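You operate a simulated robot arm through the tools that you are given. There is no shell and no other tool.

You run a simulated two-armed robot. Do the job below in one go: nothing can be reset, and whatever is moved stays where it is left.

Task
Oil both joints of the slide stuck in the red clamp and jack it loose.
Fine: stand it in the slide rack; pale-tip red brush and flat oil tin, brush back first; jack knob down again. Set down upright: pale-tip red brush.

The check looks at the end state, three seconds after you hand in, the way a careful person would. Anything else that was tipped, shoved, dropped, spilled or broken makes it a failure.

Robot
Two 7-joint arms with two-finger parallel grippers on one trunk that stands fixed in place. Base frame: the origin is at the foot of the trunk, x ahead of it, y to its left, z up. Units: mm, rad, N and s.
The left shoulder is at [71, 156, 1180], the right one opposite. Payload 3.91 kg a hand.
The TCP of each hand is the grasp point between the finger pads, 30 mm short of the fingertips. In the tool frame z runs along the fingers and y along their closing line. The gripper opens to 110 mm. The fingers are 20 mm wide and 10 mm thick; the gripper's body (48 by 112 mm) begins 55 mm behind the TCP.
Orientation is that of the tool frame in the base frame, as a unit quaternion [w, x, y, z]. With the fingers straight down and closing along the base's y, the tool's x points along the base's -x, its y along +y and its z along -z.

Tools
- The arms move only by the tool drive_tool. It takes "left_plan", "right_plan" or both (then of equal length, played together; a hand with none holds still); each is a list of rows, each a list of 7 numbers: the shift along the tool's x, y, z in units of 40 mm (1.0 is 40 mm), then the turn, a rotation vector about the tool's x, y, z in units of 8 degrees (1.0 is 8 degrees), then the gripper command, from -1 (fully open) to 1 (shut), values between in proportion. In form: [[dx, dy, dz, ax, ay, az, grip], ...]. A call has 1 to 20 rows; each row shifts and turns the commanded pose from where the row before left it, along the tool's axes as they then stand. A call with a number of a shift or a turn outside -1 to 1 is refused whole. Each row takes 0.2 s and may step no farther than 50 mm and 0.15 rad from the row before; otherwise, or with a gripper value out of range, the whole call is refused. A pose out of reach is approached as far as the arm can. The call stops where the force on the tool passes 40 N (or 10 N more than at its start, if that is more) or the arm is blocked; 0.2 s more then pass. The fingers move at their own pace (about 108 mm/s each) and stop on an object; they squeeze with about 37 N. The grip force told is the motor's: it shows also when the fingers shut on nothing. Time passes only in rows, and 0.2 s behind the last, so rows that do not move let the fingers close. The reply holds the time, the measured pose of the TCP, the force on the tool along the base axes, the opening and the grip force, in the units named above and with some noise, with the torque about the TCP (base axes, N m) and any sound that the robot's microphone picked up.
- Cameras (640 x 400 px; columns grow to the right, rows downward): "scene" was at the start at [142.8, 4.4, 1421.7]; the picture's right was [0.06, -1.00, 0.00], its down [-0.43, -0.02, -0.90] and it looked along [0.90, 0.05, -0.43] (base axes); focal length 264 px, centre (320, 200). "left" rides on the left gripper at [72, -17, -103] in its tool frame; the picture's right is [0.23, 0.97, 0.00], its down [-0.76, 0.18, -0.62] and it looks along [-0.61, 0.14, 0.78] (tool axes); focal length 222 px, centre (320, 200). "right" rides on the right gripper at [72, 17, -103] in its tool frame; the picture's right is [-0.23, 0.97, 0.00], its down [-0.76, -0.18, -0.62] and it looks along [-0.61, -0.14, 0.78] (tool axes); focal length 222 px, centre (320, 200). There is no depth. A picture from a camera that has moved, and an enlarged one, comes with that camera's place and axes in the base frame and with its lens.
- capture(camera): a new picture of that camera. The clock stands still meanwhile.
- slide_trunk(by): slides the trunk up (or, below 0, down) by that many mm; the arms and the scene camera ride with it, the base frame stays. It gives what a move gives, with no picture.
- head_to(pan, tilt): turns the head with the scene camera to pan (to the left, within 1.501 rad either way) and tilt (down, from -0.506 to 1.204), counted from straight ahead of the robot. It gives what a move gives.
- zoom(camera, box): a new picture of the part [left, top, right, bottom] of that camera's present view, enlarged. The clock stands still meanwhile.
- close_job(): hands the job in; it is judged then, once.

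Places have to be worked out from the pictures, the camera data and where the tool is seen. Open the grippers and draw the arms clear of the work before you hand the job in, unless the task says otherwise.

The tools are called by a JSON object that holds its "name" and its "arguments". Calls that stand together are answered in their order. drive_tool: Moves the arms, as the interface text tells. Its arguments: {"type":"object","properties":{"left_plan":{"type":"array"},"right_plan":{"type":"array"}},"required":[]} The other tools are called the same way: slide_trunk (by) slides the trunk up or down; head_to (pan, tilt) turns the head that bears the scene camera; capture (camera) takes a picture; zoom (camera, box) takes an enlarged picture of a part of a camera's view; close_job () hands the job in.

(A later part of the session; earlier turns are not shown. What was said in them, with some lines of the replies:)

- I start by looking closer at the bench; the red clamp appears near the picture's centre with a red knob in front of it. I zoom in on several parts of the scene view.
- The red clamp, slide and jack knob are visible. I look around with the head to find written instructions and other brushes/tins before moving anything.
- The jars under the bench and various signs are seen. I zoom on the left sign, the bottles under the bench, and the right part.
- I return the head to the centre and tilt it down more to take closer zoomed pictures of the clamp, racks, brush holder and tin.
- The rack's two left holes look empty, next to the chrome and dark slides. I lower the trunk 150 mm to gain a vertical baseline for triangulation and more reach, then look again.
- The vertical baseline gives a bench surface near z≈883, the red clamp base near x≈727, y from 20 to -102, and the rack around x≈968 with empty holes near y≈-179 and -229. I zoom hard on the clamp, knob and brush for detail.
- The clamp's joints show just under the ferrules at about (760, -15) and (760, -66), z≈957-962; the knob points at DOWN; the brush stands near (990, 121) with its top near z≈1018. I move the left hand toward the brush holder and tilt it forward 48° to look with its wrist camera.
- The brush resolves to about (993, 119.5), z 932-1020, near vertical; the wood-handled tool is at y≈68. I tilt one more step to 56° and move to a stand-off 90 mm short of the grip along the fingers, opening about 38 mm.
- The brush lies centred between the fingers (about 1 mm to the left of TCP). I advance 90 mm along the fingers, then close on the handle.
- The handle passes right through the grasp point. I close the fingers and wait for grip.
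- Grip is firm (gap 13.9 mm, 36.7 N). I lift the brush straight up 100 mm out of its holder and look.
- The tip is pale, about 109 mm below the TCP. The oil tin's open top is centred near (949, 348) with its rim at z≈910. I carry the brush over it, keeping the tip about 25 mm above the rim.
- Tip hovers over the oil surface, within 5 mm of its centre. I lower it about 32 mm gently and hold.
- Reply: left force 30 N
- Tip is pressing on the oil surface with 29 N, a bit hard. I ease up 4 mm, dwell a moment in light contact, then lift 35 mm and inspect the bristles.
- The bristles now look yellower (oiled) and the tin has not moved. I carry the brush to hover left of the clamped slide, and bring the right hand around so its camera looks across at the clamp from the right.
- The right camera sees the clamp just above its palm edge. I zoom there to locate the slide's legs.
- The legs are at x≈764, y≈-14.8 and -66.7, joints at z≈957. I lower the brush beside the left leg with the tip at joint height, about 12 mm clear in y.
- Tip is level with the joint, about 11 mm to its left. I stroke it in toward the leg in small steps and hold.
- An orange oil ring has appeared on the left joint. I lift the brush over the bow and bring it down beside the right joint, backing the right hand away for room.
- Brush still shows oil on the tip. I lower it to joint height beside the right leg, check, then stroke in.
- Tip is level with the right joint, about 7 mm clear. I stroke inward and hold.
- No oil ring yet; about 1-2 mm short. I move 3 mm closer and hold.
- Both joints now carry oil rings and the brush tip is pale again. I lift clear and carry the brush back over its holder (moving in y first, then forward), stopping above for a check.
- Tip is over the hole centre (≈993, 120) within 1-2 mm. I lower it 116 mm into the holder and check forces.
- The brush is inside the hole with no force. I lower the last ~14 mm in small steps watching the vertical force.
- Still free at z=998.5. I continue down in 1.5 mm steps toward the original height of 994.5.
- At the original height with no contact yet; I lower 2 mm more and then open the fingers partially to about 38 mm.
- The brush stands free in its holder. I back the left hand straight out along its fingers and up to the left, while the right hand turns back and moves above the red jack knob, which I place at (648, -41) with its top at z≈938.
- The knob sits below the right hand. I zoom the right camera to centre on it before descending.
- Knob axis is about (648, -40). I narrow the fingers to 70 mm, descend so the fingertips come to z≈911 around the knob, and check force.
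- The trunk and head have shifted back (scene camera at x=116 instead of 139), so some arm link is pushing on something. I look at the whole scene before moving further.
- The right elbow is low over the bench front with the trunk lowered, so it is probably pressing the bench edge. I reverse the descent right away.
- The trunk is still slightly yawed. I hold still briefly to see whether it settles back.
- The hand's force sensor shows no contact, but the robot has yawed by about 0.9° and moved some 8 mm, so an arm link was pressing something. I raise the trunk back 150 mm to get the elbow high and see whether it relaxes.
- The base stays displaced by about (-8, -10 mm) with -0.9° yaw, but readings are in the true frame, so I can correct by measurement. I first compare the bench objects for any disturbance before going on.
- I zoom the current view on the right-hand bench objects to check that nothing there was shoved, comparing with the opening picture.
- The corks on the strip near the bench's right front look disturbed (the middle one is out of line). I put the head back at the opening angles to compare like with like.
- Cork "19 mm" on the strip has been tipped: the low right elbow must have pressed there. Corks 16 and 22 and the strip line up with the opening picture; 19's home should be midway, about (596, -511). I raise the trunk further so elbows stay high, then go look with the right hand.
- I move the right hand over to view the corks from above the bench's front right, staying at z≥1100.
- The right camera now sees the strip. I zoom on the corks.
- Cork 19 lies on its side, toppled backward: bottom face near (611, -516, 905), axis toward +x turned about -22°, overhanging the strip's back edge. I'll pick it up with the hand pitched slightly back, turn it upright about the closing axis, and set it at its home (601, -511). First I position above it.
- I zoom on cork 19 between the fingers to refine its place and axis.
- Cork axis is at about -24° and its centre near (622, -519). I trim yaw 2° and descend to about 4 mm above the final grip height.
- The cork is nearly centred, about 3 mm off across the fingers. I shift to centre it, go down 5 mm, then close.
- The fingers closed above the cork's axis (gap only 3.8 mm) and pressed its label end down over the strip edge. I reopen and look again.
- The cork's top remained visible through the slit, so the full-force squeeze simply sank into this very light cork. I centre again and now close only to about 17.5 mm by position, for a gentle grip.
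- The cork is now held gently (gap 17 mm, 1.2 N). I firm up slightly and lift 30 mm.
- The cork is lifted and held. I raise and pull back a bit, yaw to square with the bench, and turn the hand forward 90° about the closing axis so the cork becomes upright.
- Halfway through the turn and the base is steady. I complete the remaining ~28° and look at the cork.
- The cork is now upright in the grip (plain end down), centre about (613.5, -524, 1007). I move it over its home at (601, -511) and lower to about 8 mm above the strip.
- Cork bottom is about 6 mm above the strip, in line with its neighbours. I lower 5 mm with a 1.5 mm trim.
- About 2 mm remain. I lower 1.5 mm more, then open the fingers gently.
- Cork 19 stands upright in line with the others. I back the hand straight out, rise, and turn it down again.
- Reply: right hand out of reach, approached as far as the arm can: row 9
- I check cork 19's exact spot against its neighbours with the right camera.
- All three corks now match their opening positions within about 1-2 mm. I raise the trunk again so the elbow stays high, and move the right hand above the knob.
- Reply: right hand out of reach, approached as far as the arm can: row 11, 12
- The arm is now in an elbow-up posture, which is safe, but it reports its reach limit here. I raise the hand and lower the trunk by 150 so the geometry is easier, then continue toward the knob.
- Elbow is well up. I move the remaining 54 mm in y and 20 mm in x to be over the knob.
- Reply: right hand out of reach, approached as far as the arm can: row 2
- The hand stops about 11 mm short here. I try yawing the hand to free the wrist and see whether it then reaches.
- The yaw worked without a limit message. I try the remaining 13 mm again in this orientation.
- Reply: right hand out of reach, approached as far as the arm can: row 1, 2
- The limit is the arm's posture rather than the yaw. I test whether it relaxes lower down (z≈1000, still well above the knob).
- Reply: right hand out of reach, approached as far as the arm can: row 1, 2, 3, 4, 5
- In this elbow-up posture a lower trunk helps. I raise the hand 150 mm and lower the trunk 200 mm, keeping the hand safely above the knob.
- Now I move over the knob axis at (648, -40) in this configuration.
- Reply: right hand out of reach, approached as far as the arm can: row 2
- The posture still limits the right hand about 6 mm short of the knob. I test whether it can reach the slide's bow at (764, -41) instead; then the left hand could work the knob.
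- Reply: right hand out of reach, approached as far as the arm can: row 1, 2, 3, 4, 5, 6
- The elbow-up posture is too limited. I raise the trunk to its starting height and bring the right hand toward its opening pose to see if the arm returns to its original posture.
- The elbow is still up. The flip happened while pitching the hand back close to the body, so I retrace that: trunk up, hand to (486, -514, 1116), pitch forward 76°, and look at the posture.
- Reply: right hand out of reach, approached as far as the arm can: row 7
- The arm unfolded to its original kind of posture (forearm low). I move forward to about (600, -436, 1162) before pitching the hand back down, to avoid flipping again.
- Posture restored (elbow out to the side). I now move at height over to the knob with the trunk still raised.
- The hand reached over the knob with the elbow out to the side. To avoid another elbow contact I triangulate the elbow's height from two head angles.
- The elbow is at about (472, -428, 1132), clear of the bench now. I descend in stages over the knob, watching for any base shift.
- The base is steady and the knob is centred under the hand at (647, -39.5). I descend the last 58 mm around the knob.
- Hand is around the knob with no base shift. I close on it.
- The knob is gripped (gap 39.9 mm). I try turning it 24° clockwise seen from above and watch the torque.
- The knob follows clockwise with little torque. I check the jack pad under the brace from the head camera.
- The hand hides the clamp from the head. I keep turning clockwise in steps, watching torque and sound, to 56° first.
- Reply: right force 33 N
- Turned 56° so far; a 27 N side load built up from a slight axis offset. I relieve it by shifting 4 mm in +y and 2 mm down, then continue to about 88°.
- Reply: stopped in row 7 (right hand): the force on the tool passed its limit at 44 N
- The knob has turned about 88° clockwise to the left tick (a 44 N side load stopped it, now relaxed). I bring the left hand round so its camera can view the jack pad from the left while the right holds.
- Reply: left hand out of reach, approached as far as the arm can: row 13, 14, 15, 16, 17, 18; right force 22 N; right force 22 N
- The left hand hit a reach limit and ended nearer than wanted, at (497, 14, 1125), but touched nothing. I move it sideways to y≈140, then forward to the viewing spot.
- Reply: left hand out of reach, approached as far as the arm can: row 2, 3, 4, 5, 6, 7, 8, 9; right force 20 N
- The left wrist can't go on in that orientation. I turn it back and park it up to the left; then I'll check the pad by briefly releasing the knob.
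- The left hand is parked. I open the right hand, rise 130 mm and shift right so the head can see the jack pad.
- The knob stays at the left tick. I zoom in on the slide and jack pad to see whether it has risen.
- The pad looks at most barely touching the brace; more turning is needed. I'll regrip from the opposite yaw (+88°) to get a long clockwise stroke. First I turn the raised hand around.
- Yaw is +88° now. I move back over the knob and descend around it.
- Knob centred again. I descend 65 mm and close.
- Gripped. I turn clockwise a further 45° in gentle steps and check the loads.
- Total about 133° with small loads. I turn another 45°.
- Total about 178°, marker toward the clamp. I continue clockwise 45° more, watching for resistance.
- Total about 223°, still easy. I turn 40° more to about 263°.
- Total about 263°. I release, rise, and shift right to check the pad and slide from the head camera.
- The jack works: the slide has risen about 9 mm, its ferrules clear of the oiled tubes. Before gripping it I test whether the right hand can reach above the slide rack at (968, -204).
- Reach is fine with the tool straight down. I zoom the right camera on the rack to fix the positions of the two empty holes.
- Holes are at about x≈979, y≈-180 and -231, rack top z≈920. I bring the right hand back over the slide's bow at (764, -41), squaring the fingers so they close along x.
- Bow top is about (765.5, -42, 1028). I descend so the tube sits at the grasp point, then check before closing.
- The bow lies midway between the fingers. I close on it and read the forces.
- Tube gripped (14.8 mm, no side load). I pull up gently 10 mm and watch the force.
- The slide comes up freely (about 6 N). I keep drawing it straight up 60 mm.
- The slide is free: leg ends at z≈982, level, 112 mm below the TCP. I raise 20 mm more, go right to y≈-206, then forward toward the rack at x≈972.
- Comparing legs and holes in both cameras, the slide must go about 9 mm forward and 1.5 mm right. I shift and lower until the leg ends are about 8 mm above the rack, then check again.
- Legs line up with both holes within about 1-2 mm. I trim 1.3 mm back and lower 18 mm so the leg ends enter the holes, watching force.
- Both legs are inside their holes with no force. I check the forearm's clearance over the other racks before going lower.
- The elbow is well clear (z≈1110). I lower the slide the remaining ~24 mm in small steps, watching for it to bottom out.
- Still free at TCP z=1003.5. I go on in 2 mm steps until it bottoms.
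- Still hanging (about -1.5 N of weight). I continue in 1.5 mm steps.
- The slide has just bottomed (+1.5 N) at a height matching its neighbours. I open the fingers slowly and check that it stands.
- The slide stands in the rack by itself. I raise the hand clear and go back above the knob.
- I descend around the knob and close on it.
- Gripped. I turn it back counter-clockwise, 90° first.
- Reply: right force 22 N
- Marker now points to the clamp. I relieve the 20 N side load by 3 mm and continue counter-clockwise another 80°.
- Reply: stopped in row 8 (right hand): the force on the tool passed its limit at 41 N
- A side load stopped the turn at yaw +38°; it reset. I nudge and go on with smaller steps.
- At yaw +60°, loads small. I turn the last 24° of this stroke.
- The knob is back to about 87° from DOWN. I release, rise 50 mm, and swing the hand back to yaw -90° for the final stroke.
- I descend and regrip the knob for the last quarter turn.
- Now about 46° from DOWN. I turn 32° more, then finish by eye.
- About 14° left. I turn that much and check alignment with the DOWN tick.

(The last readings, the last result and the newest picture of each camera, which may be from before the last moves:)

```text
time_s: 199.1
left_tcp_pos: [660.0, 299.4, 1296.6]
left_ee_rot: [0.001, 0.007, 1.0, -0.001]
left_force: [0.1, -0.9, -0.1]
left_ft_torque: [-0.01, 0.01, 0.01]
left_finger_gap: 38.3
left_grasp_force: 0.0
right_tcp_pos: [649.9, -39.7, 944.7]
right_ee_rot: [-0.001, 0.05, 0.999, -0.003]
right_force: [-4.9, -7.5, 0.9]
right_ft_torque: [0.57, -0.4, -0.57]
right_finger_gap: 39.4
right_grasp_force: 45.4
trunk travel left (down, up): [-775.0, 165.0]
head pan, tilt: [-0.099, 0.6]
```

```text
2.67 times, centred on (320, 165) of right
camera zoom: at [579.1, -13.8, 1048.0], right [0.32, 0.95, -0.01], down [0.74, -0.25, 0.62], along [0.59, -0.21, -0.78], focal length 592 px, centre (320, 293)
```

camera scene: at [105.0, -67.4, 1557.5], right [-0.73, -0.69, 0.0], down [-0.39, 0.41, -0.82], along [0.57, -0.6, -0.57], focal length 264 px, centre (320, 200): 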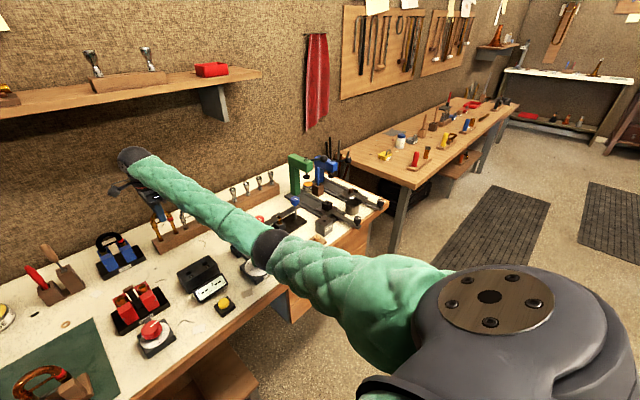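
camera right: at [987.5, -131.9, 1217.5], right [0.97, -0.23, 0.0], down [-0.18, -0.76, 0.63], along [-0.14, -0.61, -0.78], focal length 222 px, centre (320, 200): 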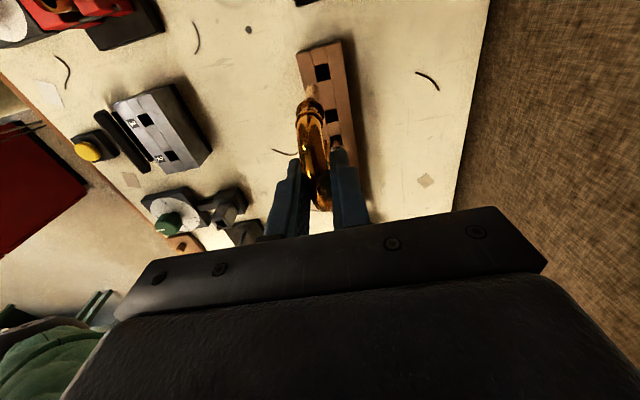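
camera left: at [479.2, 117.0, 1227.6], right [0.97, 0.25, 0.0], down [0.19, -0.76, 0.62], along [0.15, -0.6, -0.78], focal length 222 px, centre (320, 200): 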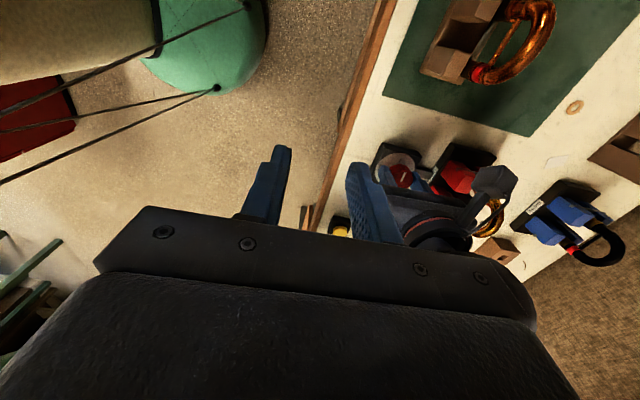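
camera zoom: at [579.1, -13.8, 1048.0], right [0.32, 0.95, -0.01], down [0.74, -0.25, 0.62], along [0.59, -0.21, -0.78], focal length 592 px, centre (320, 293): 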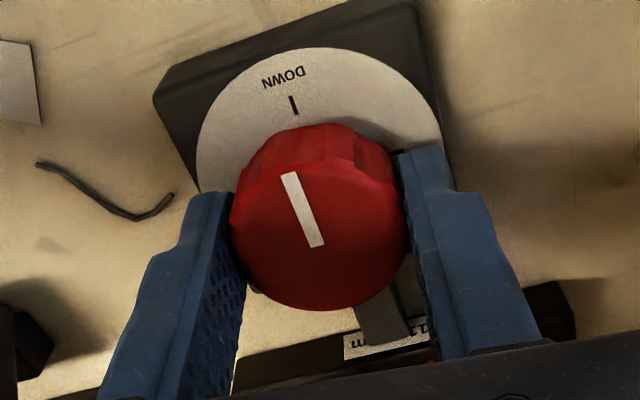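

Torque rose to 0.57 N m and the knob began to slip in the fingers: it is at its DOWN stop. I release, rise and move right to check.

{"name": "drive_tool", "arguments": {"right_plan": [[0, 0, 0, 0, 0, 0, -0.27], [0, 0, 0, 0, 0, 0, -0.27], [0, 0, -0.8, 0, 0, 0, -0.27], [0, 0, -0.8, 0, 0, 0, -0.27], [0, 0, -0.8, 0, 0, 0, -0.27], [0, 0, -0.8, 0, 0, 0, -0.27], [0, -0.9, -0.3, 0, 0, 0, -0.27], [0, -0.9, -0.3, 0, 0, 0, -0.27], [0, -0.9, -0.3, 0, 0, 0, -0.27], [0, -0.9, -0.3, 0, 0, 0, -0.27], [0, -0.9, -0.3, 0, 0, 0, -0.27], [0, -0.9, -0.3, 0, 0, 0, -0.27]]}}

{"name": "zoom", "arguments": {"camera": "scene", "box": [280, 215, 340, 300]}}

{"name": "capture", "arguments": {"camera": "scene"}}

```text
time_s: 201.7
left_tcp_pos: [659.9, 300.5, 1297.1]
left_ee_rot: [0.0, 0.007, 1.0, 0.0]
left_force: [0.6, 0.1, 0.3]
left_ft_torque: [0.03, -0.01, 0.01]
left_finger_gap: 38.6
left_grasp_force: 0.1
right_tcp_pos: [627.1, -253.4, 1146.6]
right_ee_rot: [-0.001, 0.051, 0.999, -0.004]
right_force: [0.4, 0.0, -0.1]
right_ft_torque: [0.05, 0.0, -0.01]
right_finger_gap: 69.8
right_grasp_force: 0.1
trunk travel left (down, up): [-775.0, 165.0]
head pan, tilt: [-0.099, 0.6]
```

```text
4.71 times, centred on (310, 258) of scene
camera zoom: at [130.8, -14.6, 1557.6], right [-0.11, -0.99, 0.0], down [-0.56, 0.07, -0.83], along [0.82, -0.09, -0.56], focal length 1241 px, centre (367, -71)
```

zoom: 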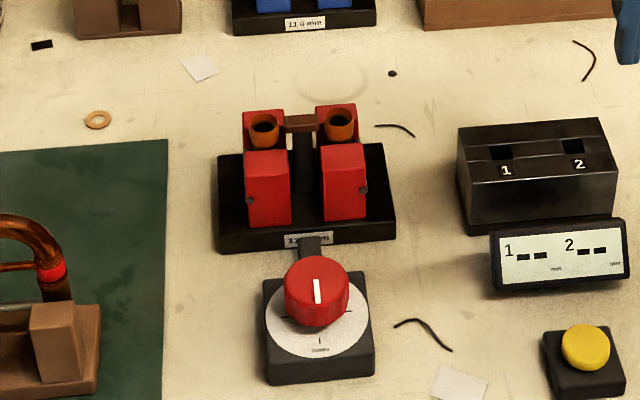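

```text
taken
camera scene: at [130.8, -14.6, 1557.6], right [-0.11, -0.99, 0.0], down [-0.56, 0.07, -0.83], along [0.82, -0.09, -0.56], focal length 264 px, centre (320, 200)
```

scene: 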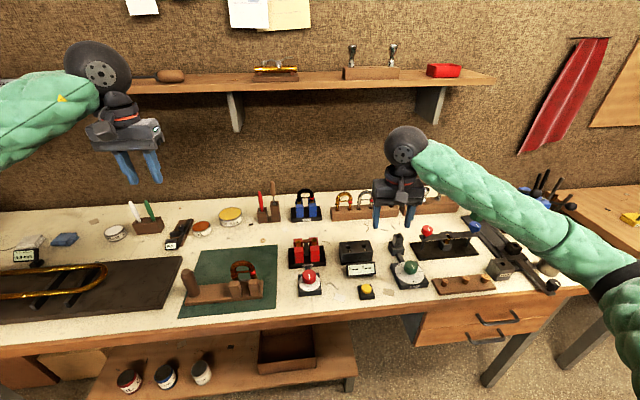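

Knob is at DOWN and the pad is lowered. I open both grippers, raise the right hand clear, and inspect everything.

{"name": "drive_tool", "arguments": {"left_plan": [[0, 0, 0, 0, 0, 0, -1], [0, 0, 0, 0, 0, 0, -1], [0, 0, 0, 0, 0, 0, -1], [0, 0, 0, 0, 0, 0, -1], [0, 0, 0, 0, 0, 0, -1], [0, 0, 0, 0, 0, 0, -1]], "right_plan": [[0.2, -0.3, -0.9, 0, 0, 0, -1], [0.2, -0.3, -0.9, 0, 0, 0, -1], [0.2, -0.3, -0.9, 0, 0, 0, -1], [0.2, -0.3, -0.9, 0, 0, 0, -1], [0.2, -0.3, -0.9, 0, 0, 0, -1], [0.2, -0.3, -0.9, 0, 0, 0, -1]]}}

{"name": "head_to", "arguments": {"pan": -0.1, "tilt": 0.65}}

{"name": "capture", "arguments": {"camera": "scene"}}

{"name": "zoom", "arguments": {"camera": "scene", "box": [320, 150, 440, 230]}}

{"name": "zoom", "arguments": {"camera": "scene", "box": [160, 150, 300, 240]}}

{"name": "zoom", "arguments": {"camera": "scene", "box": [380, 200, 520, 300]}}

```text
time_s: 203.1
left_tcp_pos: [659.9, 300.8, 1296.6]
left_ee_rot: [0.0, 0.008, 1.0, 0.001]
left_force: [-0.7, 0.4, -0.7]
left_ft_torque: [0.02, -0.03, -0.01]
left_finger_gap: 110.1
left_grasp_force: 0.0
right_tcp_pos: [572.9, -317.6, 1363.1]
right_ee_rot: [-0.001, 0.051, 0.999, -0.004]
right_force: [0.3, -0.4, -0.1]
right_ft_torque: [-0.01, 0.02, 0.01]
right_finger_gap: 110.3
right_grasp_force: 0.0
trunk travel left (down, up): [-775.0, 165.0]
head pan, tilt: [-0.099, 0.6]
```

```text
time_s: 203.7
left_tcp_pos: [660.3, 301.9, 1296.0]
left_ee_rot: [-0.001, 0.007, 1.0, 0.0]
left_force: [-0.2, 0.4, 0.5]
left_ft_torque: [0.01, 0.0, 0.03]
left_finger_gap: 110.0
left_grasp_force: 0.1
right_tcp_pos: [574.6, -316.7, 1363.8]
right_ee_rot: [-0.001, 0.052, 0.999, -0.005]
right_force: [0.2, 0.6, 0.0]
right_ft_torque: [0.02, 0.01, 0.02]
right_finger_gap: 110.1
right_grasp_force: 0.1
trunk travel left (down, up): [-775.0, 165.0]
head pan, tilt: [-0.099, 0.649]
```

```text
taken
camera scene: at [130.1, -13.2, 1553.3], right [-0.11, -0.99, 0.0], down [-0.6, 0.07, -0.8], along [0.79, -0.09, -0.6], focal length 264 px, centre (320, 200)
```

scene: 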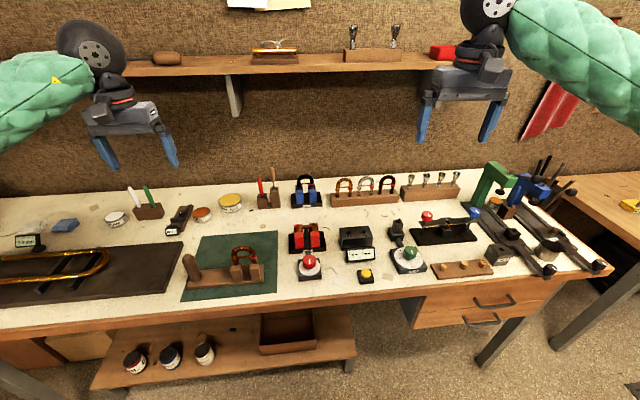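

```text
5.00 times, centred on (380, 190) of scene
camera zoom: at [130.1, -13.2, 1553.3], right [-0.11, -0.99, 0.0], down [-0.6, 0.07, -0.8], along [0.79, -0.09, -0.6], focal length 1319 px, centre (20, 250)
```

zoom: 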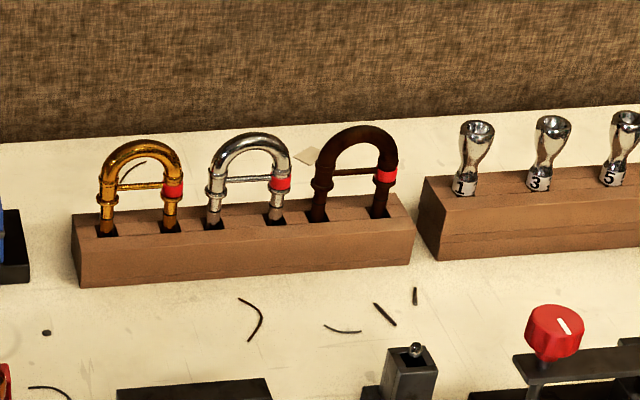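

```text
4.44 times, centred on (230, 195) of scene
camera zoom: at [130.1, -13.2, 1553.3], right [-0.11, -0.99, 0.0], down [-0.6, 0.07, -0.8], along [0.79, -0.09, -0.6], focal length 1172 px, centre (720, 222)
```

zoom: 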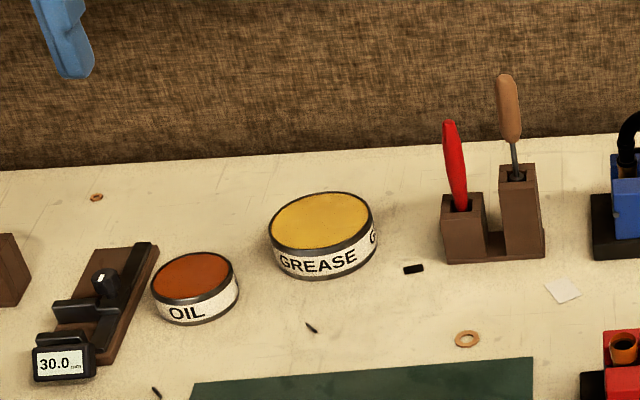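

```text
4.00 times, centred on (450, 250) of scene
camera zoom: at [130.1, -13.2, 1553.3], right [-0.11, -0.99, 0.0], down [-0.6, 0.07, -0.8], along [0.79, -0.09, -0.6], focal length 1055 px, centre (-200, 0)
```

zoom: 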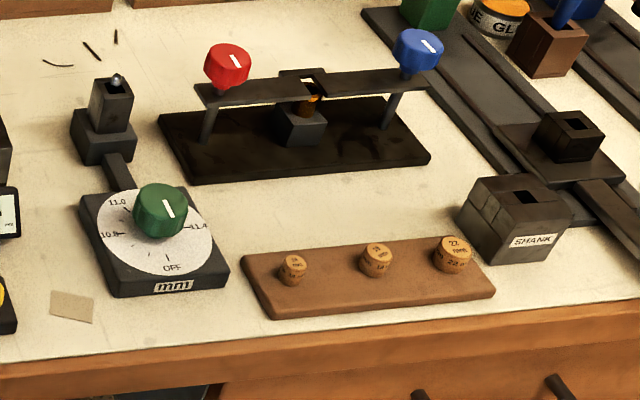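

Slide, brush, tin, knob and corks all look right. I check the left side of the bench too before handing in.

{"name": "head_to", "arguments": {"pan": 0.6, "tilt": 0.6}}

{"name": "capture", "arguments": {"camera": "scene"}}

{"name": "head_to", "arguments": {"pan": -0.8, "tilt": 0.5}}

{"name": "zoom", "arguments": {"camera": "scene", "box": [60, 150, 400, 360]}}

```text
time_s: 204.8
left_tcp_pos: [660.7, 300.3, 1296.8]
left_ee_rot: [0.0, 0.007, 1.0, 0.0]
left_force: [-0.4, 0.5, 0.3]
left_ft_torque: [-0.02, 0.02, -0.01]
left_finger_gap: 110.2
left_grasp_force: 0.1
right_tcp_pos: [573.1, -317.8, 1364.0]
right_ee_rot: [-0.001, 0.052, 0.999, -0.004]
right_force: [-0.3, 0.0, -0.2]
right_ft_torque: [-0.03, -0.01, -0.01]
right_finger_gap: 110.2
right_grasp_force: 0.0
trunk travel left (down, up): [-775.0, 165.0]
head pan, tilt: [0.6, 0.6]
```

```text
taken
camera scene: at [117.7, 45.5, 1557.5], right [0.55, -0.83, 0.0], down [-0.47, -0.31, -0.82], along [0.69, 0.46, -0.57], focal length 264 px, centre (320, 200)
```

scene: 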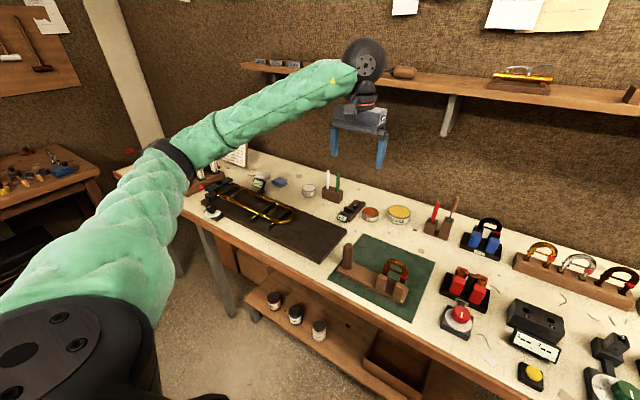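

```text
time_s: 206.3
left_tcp_pos: [660.8, 299.8, 1297.3]
left_ee_rot: [0.0, 0.007, 1.0, 0.0]
left_force: [1.3, -0.3, -1.3]
left_ft_torque: [0.01, -0.03, 0.01]
left_finger_gap: 110.0
left_grasp_force: 0.0
right_tcp_pos: [573.3, -317.2, 1363.2]
right_ee_rot: [0.0, 0.052, 0.999, -0.004]
right_force: [0.4, -0.6, 1.1]
right_ft_torque: [0.0, 0.0, -0.03]
right_finger_gap: 109.9
right_grasp_force: 0.1
trunk travel left (down, up): [-775.0, 165.0]
head pan, tilt: [-0.799, 0.499]
```

```text
1.88 times, centred on (230, 255) of scene
camera zoom: at [106.5, -69.4, 1566.6], right [-0.73, -0.69, 0.0], down [-0.33, 0.35, -0.88], along [0.6, -0.64, -0.48], focal length 496 px, centre (489, 96)
```

zoom: 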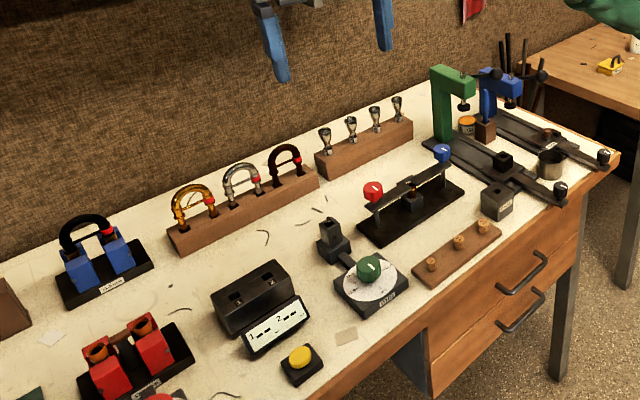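

The right side is in order. One closer look at the far-left items to be sure.

{"name": "head_to", "arguments": {"pan": 0.75, "tilt": 0.5}}

{"name": "zoom", "arguments": {"camera": "scene", "box": [200, 150, 480, 330]}}

{"name": "zoom", "arguments": {"camera": "scene", "box": [220, 150, 340, 250]}}

```text
time_s: 207.9
left_tcp_pos: [661.1, 302.1, 1296.6]
left_ee_rot: [0.001, 0.007, 1.0, 0.0]
left_force: [-0.6, 0.4, -0.5]
left_ft_torque: [-0.07, 0.01, 0.01]
left_finger_gap: 110.0
left_grasp_force: 0.1
right_tcp_pos: [573.0, -319.4, 1362.8]
right_ee_rot: [0.0, 0.052, 0.999, -0.004]
right_force: [-1.0, 0.1, 0.3]
right_ft_torque: [-0.03, -0.01, -0.01]
right_finger_gap: 109.9
right_grasp_force: 0.1
trunk travel left (down, up): [-775.0, 165.0]
head pan, tilt: [0.75, 0.499]
```

```text
2.22 times, centred on (340, 240) of scene
camera zoom: at [111.6, 57.7, 1566.6], right [0.67, -0.74, 0.0], down [-0.36, -0.32, -0.88], along [0.65, 0.59, -0.48], focal length 586 px, centre (276, 111)
```

zoom: 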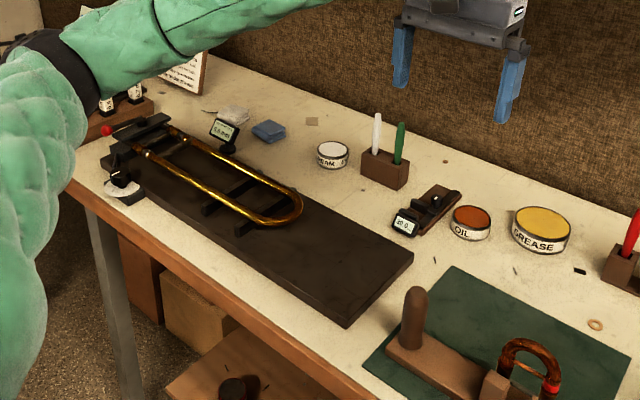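

```text
4.00 times, centred on (280, 200) of scene
camera zoom: at [111.6, 57.7, 1566.6], right [0.67, -0.74, 0.0], down [-0.36, -0.32, -0.88], along [0.65, 0.59, -0.48], focal length 1055 px, centre (480, 200)
```

zoom: 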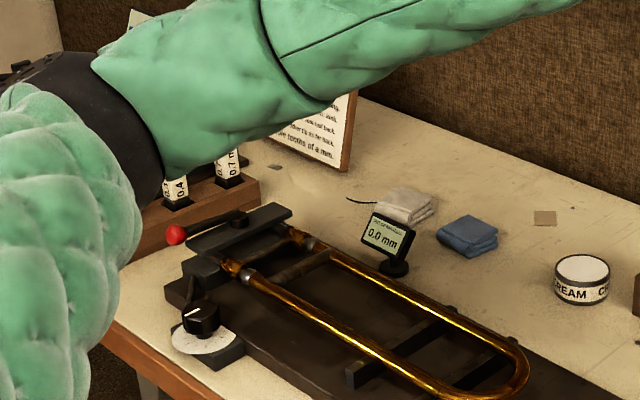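

Left side is undisturbed too: gauge reads 0.0 mm and everything stands. Slide is in the rack, brush upright in its holder, oil tin in place, knob at DOWN, grippers open and clear, so I hand in.

{"name": "close_job", "arguments": {}}

```text
The job is handed in.
```

The slide is out of the red clamp and standing in the two free holes of the slide rack. I oiled both joints, jacked it up about 9 mm, and it then drew out freely with about 6 N of pull.

- **Brush:** the pale-tip red brush is back upright in its holder.
- **Oil tin:** I never moved the flat oil tin. I dipped the brush where the tin stood, so "brush back first" held without any tin move.
- **Jack knob:** it is back on its DOWN stop.
- **Arms:** both grippers are open and clear of the bench.

**Cork knocked over:** on my first try at the knob, with the trunk lowered, the "19 mm" cork on the strip at the bench's right front was tipped over, probably by the right arm. I stood it back up in line with the other two. It sits within about 1–2 mm of where it was, but it is turned on its own axis compared with before.

**Robot base shifted:** that same contact pushed the robot's base back about 8 mm and turned it about 0.9°, and it stayed that way.

I saw nothing else disturbed when I looked over the bench just before handing in.
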